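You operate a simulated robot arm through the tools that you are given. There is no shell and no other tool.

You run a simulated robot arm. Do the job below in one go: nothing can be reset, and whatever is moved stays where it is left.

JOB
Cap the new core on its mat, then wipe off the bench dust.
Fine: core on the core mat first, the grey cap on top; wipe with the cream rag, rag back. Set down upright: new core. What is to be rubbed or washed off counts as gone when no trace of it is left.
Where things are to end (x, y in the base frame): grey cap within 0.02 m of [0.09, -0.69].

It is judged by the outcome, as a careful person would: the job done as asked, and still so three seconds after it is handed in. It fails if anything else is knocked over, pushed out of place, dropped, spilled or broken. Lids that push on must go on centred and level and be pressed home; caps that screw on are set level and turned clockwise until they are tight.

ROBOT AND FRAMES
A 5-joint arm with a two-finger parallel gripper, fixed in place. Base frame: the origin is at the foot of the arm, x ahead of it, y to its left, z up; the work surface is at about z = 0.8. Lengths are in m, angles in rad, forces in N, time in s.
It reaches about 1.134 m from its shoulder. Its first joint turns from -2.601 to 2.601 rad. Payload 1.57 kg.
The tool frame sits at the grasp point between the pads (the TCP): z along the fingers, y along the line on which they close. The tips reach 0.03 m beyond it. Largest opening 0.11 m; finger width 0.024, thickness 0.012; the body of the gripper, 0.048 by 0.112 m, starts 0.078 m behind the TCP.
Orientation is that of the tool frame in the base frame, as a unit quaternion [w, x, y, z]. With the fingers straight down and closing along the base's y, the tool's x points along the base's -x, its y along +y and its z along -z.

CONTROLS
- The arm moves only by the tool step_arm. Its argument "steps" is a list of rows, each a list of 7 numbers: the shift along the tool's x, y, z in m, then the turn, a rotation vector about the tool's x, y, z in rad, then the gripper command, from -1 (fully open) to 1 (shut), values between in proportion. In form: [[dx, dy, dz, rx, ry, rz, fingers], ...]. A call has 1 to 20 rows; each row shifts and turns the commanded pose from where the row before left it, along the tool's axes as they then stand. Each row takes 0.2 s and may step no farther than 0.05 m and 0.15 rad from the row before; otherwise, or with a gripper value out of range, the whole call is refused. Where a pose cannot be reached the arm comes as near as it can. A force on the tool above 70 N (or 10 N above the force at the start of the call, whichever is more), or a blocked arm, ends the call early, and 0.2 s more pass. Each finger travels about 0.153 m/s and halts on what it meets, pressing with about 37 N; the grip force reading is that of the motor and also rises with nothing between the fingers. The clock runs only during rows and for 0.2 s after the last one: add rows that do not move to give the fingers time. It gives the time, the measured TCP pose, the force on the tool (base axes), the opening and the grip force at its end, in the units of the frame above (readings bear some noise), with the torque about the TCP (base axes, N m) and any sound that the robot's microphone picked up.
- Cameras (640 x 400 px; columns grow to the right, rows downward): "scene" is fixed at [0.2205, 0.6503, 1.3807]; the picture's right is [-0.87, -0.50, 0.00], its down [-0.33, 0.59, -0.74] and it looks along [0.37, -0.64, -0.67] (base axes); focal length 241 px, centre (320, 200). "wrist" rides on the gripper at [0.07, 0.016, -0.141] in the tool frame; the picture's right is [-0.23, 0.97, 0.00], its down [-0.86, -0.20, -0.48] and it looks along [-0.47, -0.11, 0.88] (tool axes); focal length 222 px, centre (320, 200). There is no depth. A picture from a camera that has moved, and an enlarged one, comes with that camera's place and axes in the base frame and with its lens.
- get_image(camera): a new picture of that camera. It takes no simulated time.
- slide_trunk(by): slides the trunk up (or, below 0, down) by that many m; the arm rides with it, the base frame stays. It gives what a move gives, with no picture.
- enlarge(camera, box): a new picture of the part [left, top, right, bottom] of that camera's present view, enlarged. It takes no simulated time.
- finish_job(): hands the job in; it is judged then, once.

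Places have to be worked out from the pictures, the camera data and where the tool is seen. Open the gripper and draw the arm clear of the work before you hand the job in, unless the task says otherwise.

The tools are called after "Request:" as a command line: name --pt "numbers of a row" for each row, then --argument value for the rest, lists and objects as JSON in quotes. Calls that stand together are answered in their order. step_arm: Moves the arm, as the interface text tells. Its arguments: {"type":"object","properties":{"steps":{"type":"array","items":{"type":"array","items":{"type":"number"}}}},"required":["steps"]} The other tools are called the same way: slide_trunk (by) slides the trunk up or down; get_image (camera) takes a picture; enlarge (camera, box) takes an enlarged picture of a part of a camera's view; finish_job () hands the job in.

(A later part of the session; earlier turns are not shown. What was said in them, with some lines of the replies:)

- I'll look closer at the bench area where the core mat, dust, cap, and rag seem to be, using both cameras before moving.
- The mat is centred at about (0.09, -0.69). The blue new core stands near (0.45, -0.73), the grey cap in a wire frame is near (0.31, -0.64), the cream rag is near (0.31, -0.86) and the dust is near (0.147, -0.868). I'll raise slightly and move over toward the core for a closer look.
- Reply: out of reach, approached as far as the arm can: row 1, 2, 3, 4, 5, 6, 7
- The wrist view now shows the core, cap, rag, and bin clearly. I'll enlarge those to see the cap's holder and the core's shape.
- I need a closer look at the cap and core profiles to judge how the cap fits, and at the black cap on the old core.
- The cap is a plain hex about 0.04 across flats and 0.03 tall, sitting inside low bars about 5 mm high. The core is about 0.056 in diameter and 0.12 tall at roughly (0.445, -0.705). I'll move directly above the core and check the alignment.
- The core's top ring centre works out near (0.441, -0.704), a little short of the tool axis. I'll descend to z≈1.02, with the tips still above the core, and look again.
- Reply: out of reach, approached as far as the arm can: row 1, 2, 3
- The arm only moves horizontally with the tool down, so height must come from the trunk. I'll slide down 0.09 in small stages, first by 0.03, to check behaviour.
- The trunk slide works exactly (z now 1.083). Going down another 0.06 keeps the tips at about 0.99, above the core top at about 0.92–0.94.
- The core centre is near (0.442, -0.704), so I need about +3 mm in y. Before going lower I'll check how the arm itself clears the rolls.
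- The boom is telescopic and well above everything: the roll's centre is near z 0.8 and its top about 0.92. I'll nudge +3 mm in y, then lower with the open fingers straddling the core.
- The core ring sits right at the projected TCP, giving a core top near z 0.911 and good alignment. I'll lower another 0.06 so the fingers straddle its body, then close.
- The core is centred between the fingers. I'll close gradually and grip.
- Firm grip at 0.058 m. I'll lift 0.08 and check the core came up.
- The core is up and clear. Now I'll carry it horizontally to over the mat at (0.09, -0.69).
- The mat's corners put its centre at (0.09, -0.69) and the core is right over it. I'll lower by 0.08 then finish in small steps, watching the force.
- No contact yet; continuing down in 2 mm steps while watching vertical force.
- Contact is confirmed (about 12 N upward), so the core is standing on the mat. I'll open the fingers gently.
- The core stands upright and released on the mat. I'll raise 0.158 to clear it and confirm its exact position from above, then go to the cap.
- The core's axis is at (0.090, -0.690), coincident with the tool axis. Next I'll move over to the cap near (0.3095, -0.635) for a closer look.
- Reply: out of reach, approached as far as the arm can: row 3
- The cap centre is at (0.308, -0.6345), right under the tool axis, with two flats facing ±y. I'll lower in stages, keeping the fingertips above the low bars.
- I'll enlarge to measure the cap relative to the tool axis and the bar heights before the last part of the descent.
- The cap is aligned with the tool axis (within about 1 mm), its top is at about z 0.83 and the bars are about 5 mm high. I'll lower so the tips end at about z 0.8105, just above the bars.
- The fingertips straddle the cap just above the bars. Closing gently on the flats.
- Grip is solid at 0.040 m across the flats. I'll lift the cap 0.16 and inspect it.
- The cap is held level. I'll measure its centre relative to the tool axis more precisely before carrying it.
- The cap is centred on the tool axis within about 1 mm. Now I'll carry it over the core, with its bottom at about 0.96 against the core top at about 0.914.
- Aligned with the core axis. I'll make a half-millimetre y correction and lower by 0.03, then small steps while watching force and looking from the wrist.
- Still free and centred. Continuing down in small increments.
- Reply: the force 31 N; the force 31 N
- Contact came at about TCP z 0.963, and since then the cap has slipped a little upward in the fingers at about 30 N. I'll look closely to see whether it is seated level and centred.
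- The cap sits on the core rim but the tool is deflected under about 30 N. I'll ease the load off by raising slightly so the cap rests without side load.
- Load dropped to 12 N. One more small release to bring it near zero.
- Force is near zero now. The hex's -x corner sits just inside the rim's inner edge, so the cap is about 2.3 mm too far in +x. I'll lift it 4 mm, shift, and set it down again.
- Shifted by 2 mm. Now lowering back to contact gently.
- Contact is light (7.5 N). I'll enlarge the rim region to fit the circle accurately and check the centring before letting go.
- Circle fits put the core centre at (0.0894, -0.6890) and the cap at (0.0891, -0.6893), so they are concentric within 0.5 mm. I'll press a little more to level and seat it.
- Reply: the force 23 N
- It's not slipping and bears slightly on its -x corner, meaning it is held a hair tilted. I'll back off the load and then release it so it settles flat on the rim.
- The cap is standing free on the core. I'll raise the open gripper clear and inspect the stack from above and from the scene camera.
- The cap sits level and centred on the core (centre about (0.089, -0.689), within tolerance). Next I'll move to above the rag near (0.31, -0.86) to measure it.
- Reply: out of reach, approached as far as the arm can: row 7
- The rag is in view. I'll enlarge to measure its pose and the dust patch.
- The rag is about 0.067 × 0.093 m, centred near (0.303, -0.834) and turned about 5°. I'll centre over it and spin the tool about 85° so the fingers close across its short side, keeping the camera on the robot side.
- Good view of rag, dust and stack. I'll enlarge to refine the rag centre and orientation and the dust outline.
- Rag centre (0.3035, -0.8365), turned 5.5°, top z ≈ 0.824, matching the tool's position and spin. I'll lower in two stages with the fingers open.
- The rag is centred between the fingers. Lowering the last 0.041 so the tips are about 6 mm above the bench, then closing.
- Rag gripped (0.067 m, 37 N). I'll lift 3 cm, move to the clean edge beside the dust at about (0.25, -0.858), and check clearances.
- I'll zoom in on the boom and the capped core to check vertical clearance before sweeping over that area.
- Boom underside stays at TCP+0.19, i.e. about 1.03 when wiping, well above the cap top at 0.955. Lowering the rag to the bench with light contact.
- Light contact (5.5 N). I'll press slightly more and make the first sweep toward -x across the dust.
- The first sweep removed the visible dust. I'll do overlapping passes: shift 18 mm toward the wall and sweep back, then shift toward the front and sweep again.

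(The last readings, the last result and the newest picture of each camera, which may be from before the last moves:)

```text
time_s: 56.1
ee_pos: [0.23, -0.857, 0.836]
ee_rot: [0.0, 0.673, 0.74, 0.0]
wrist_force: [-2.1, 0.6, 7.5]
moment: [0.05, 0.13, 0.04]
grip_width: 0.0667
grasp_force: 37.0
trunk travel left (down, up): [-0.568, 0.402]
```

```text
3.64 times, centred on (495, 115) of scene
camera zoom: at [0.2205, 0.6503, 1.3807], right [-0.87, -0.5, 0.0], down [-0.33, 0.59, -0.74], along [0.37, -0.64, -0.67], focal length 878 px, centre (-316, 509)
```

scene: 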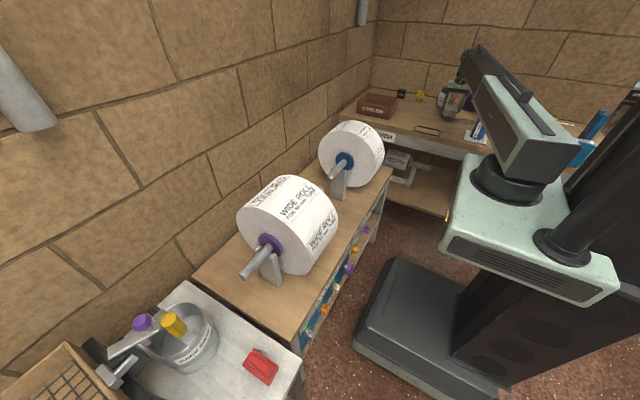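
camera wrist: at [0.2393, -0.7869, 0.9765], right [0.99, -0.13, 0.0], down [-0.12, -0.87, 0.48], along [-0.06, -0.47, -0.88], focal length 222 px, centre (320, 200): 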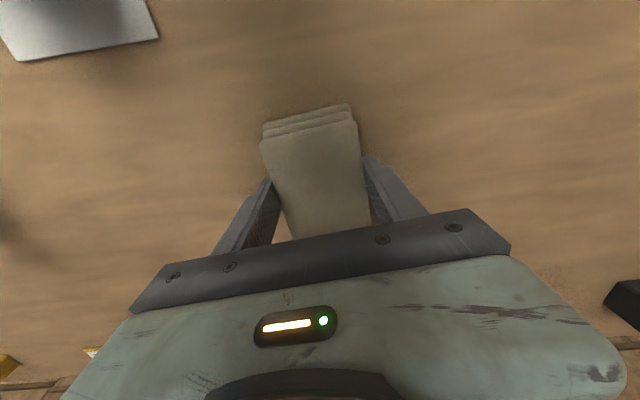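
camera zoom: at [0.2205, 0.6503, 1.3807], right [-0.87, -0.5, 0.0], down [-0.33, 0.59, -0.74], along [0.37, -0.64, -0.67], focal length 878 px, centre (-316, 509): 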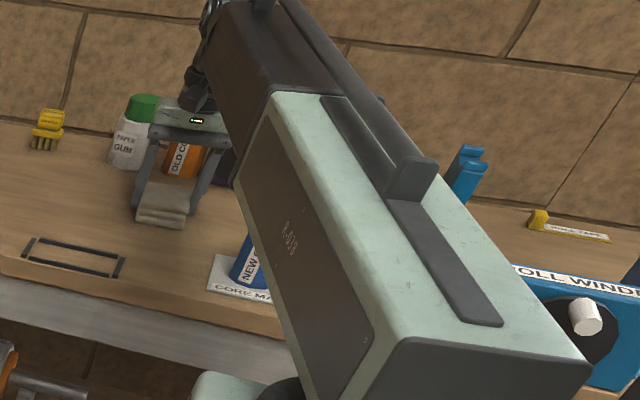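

No dust is visible beside the rag. I'll enlarge that area to look for traces before returning the rag.

Request:
enlarge --camera "wrist" --box '[60, 80, 280, 270]'

Request:
slide_trunk --by 0.04

Request:
enlarge --camera "wrist" --box '[60, 60, 300, 270]'

```text
2.11 times, centred on (170, 175) of wrist
camera zoom: at [0.2393, -0.7869, 0.9765], right [0.99, -0.13, 0.0], down [-0.12, -0.87, 0.48], along [-0.06, -0.47, -0.88], focal length 468 px, centre (636, 253)
```

zoom: 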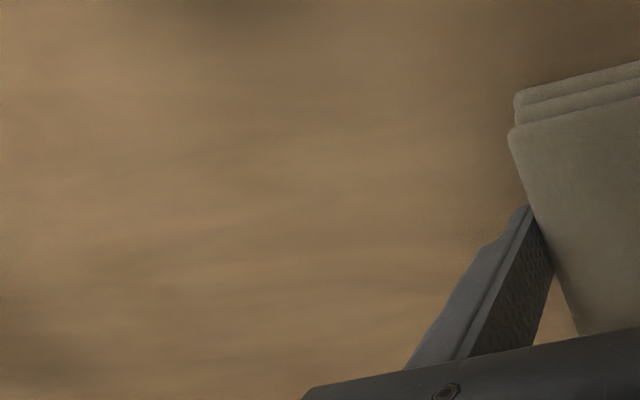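

```text
time_s: 56.9
ee_pos: [0.2285, -0.8586, 0.8751]
ee_rot: [0.0, 0.673, 0.74, 0.0]
wrist_force: [-0.5, -1.3, -0.5]
moment: [-0.02, 0.0, 0.03]
grip_width: 0.0666
grasp_force: 37.1
trunk travel left (down, up): [-0.608, 0.362]
```

```text
1.90 times, centred on (180, 165) of wrist
camera zoom: at [0.2393, -0.7875, 1.0159], right [0.99, -0.13, 0.0], down [-0.12, -0.87, 0.48], along [-0.06, -0.47, -0.88], focal length 423 px, centre (587, 267)
```

zoom: 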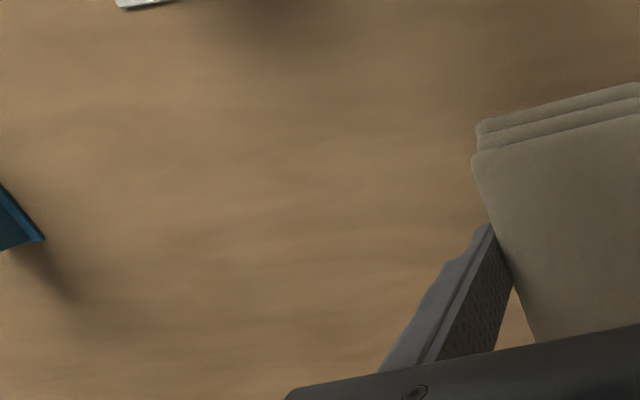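

The bench is clean there. Now I'll return to the rag's home position, with the camera at (0.3128, -0.7623).

Request:
step_arm --pt "0.00909 0.03778 0 0 0 0 0.0" --pt "0.00909 0.03778 0 0 0 0 0.0" --pt "0 0 0 0 0 0 0.0" --pt "0 0 0 0 0 0 0.0"

Request:
get_image --camera "wrist"

Request:
enlarge --camera "scene" --box '[380, 60, 520, 160]'

```text
time_s: 57.9
ee_pos: [0.3029, -0.8323, 0.8755]
ee_rot: [0.0, 0.673, 0.739, 0.0]
wrist_force: [0.8, 0.4, -0.8]
moment: [0.0, 0.01, 0.01]
grip_width: 0.0671
grasp_force: 37.5
trunk travel left (down, up): [-0.608, 0.362]
```

```text
taken
camera wrist: at [0.3136, -0.7617, 1.0159], right [0.99, -0.13, 0.0], down [-0.12, -0.87, 0.48], along [-0.06, -0.47, -0.88], focal length 222 px, centre (320, 200)
```

wrist: 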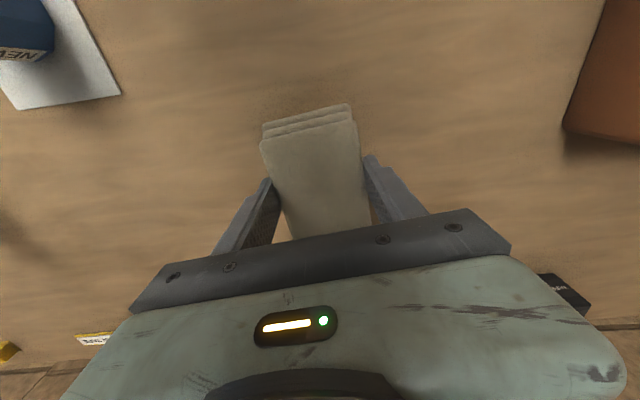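

```text
4.00 times, centred on (450, 110) of scene
camera zoom: at [0.2205, 0.6503, 1.3807], right [-0.87, -0.5, 0.0], down [-0.33, 0.59, -0.74], along [0.37, -0.64, -0.67], focal length 966 px, centre (-200, 560)
```

zoom: 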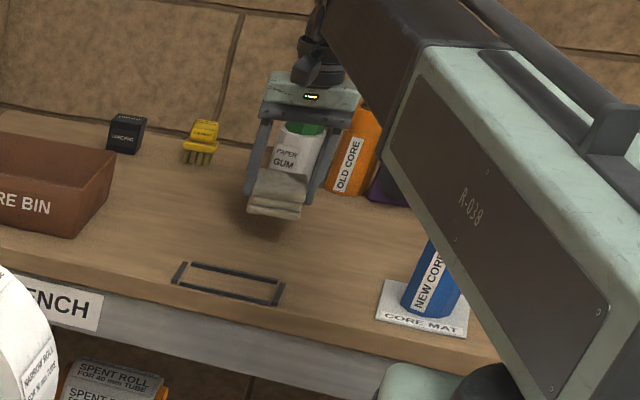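

The dust is gone in both views and the rag is back over its spot within 1 mm. Lowering it to the bench.

Request:
slide_trunk --by -0.038

Request:
slide_trunk --by -0.0012

```text
time_s: 58.7
ee_pos: [0.3036, -0.8319, 0.8372]
ee_rot: [0.0, 0.673, 0.739, 0.001]
wrist_force: [-1.0, 0.2, -1.2]
moment: [0.01, -0.05, 0.0]
grip_width: 0.0667
grasp_force: 36.8
trunk travel left (down, up): [-0.57, 0.4]
```

```text
time_s: 59.2
ee_pos: [0.3031, -0.8325, 0.8355]
ee_rot: [0.0, 0.673, 0.74, 0.001]
wrist_force: [-1.1, -0.9, 0.0]
moment: [-0.01, 0.01, -0.01]
grip_width: 0.067
grasp_force: 37.2
trunk travel left (down, up): [-0.569, 0.401]
```

Just about touching; one more half-millimetre to confirm contact before release.

Request:
slide_trunk --by -0.0006

Request:
step_arm --pt "0 0 0 0 0 0 -0.3" --pt "0 0 0 0 0 0 -0.45" --pt "0 0 0 0 0 0 -0.7" --pt "0 0 0 0 0 0 -1.0" --pt "0 0 0 0 0 0 -1.0"

Request:
get_image --camera "wrist"

```text
time_s: 59.8
ee_pos: [0.3026, -0.8318, 0.8361]
ee_rot: [0.0, 0.673, 0.739, 0.0]
wrist_force: [0.7, -2.9, 5.9]
moment: [-0.05, -0.03, 0.01]
grip_width: 0.0667
grasp_force: 37.1
trunk travel left (down, up): [-0.569, 0.401]
```

```text
time_s: 61.0
ee_pos: [0.3036, -0.8325, 0.8356]
ee_rot: [0.0, 0.673, 0.74, 0.0]
wrist_force: [0.4, -0.1, 0.3]
moment: [0.02, 0.03, -0.02]
grip_width: 0.1098
grasp_force: 0.0
trunk travel left (down, up): [-0.569, 0.401]
```

```text
taken
camera wrist: at [0.3135, -0.7617, 0.9761], right [0.99, -0.13, 0.0], down [-0.12, -0.87, 0.48], along [-0.06, -0.47, -0.88], focal length 222 px, centre (320, 200)
```

wrist: 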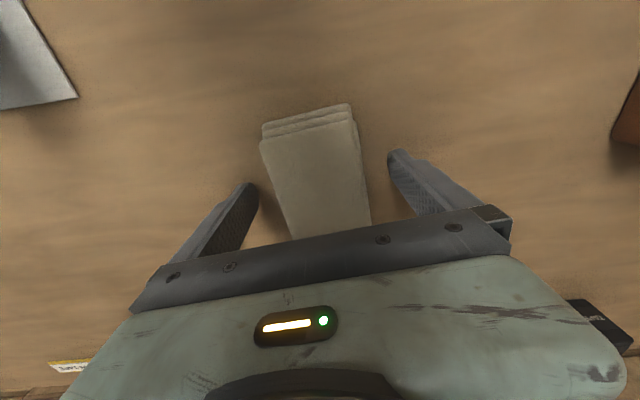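

The rag is released flat on its spot. I'll raise the open gripper well clear and check the rag, the wiped bench and the stack.

Request:
slide_trunk --by 0.22

Request:
get_image --camera "wrist"

Request:
enlarge --camera "wrist" --box '[150, 80, 380, 210]'

Request:
enlarge --camera "scene" --box '[380, 60, 520, 160]'

```text
time_s: 63.3
ee_pos: [0.303, -0.8324, 1.0552]
ee_rot: [0.0, 0.674, 0.739, 0.001]
wrist_force: [-0.1, -0.3, -0.4]
moment: [0.0, -0.01, -0.02]
grip_width: 0.11
grasp_force: 0.1
trunk travel left (down, up): [-0.789, 0.181]
```

```text
taken
camera wrist: at [0.3135, -0.7618, 1.1961], right [0.99, -0.13, 0.0], down [-0.12, -0.87, 0.48], along [-0.06, -0.47, -0.88], focal length 222 px, centre (320, 200)
```

wrist: 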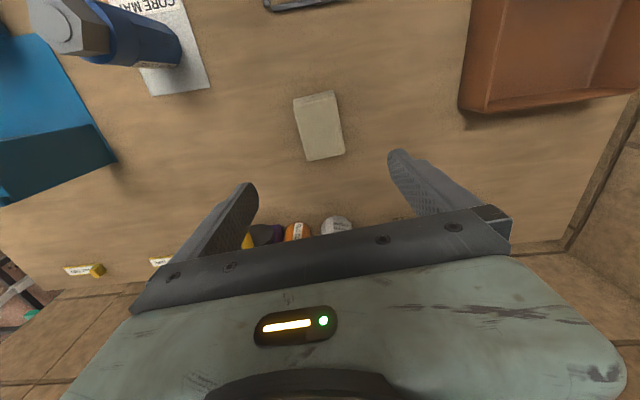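

```text
2.78 times, centred on (265, 145) of wrist
camera zoom: at [0.3135, -0.7618, 1.1961], right [0.99, -0.13, 0.0], down [-0.12, -0.87, 0.48], along [-0.06, -0.47, -0.88], focal length 618 px, centre (473, 353)
```

zoom: 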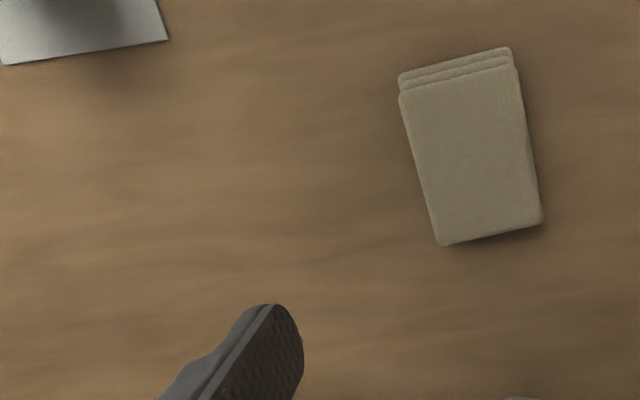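

```text
4.00 times, centred on (450, 110) of scene
camera zoom: at [0.2205, 0.6503, 1.3807], right [-0.87, -0.5, 0.0], down [-0.33, 0.59, -0.74], along [0.37, -0.64, -0.67], focal length 966 px, centre (-200, 560)
```

zoom: 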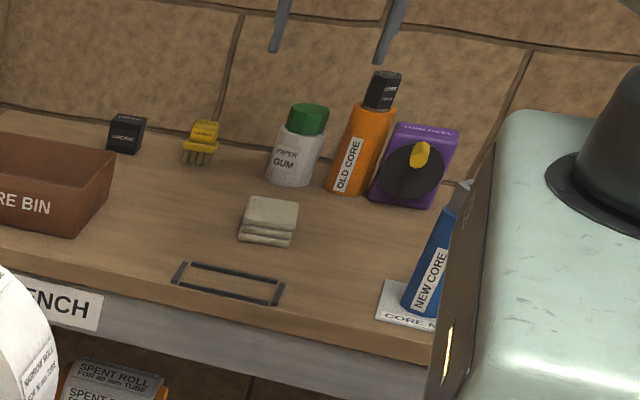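

The bench is clean and the rag is back in place. A final close look at the capped core before handing in.

Request:
enlarge --camera "wrist" --box '[10, 0, 230, 120]'

Request:
get_image --camera "scene"

```text
2.91 times, centred on (120, 60) of wrist
camera zoom: at [0.3135, -0.7618, 1.1961], right [0.99, -0.13, 0.0], down [-0.12, -0.87, 0.48], along [-0.06, -0.47, -0.88], focal length 646 px, centre (902, 607)
```

zoom: 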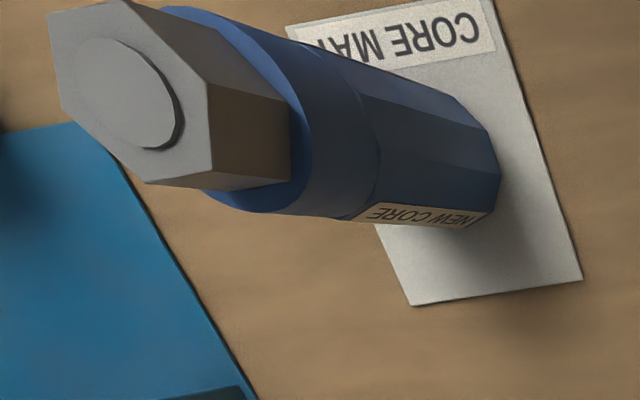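

```text
taken
```

scene: 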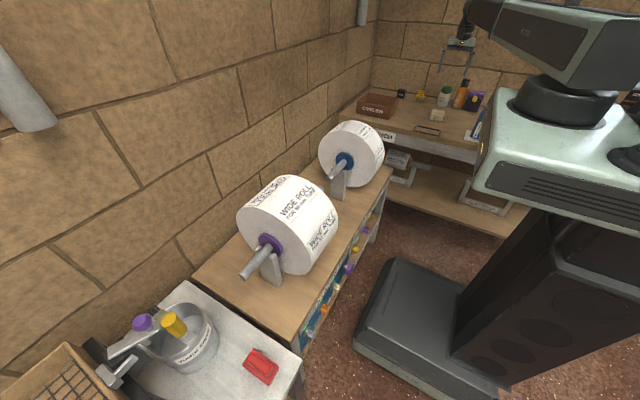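

The core stands upright on the mat with the cap level and centred at about (0.089, -0.689). The dust is gone, the rag is back where it was, and the open gripper is clear above the bench, so I'm handing in the job.

Request:
finish_job

```text
The job is handed in.
```

The job is handed in: the new core is capped on its mat, and the bench dust is wiped off. I was not told the result of the judging.

- **Core and cap:** The new core stands upright on the core mat. The grey cap rests level on top at about (0.089, -0.689), which is about 1 mm from the target.
- **How the cap sits:** I treated it as a cap that simply rests on the rim, and did not turn it. I saw no thread or neck, and it did not go any lower when I pressed with about 22 N.
- **Dust:** After several overlapping wipes with the cream rag, no trace showed in either camera view.
- **Rag:** It is back within about 1 mm of where it started, at the same angle.

Nothing else appeared moved or knocked over in the final pictures. The gripper is open and raised clear of the bench.
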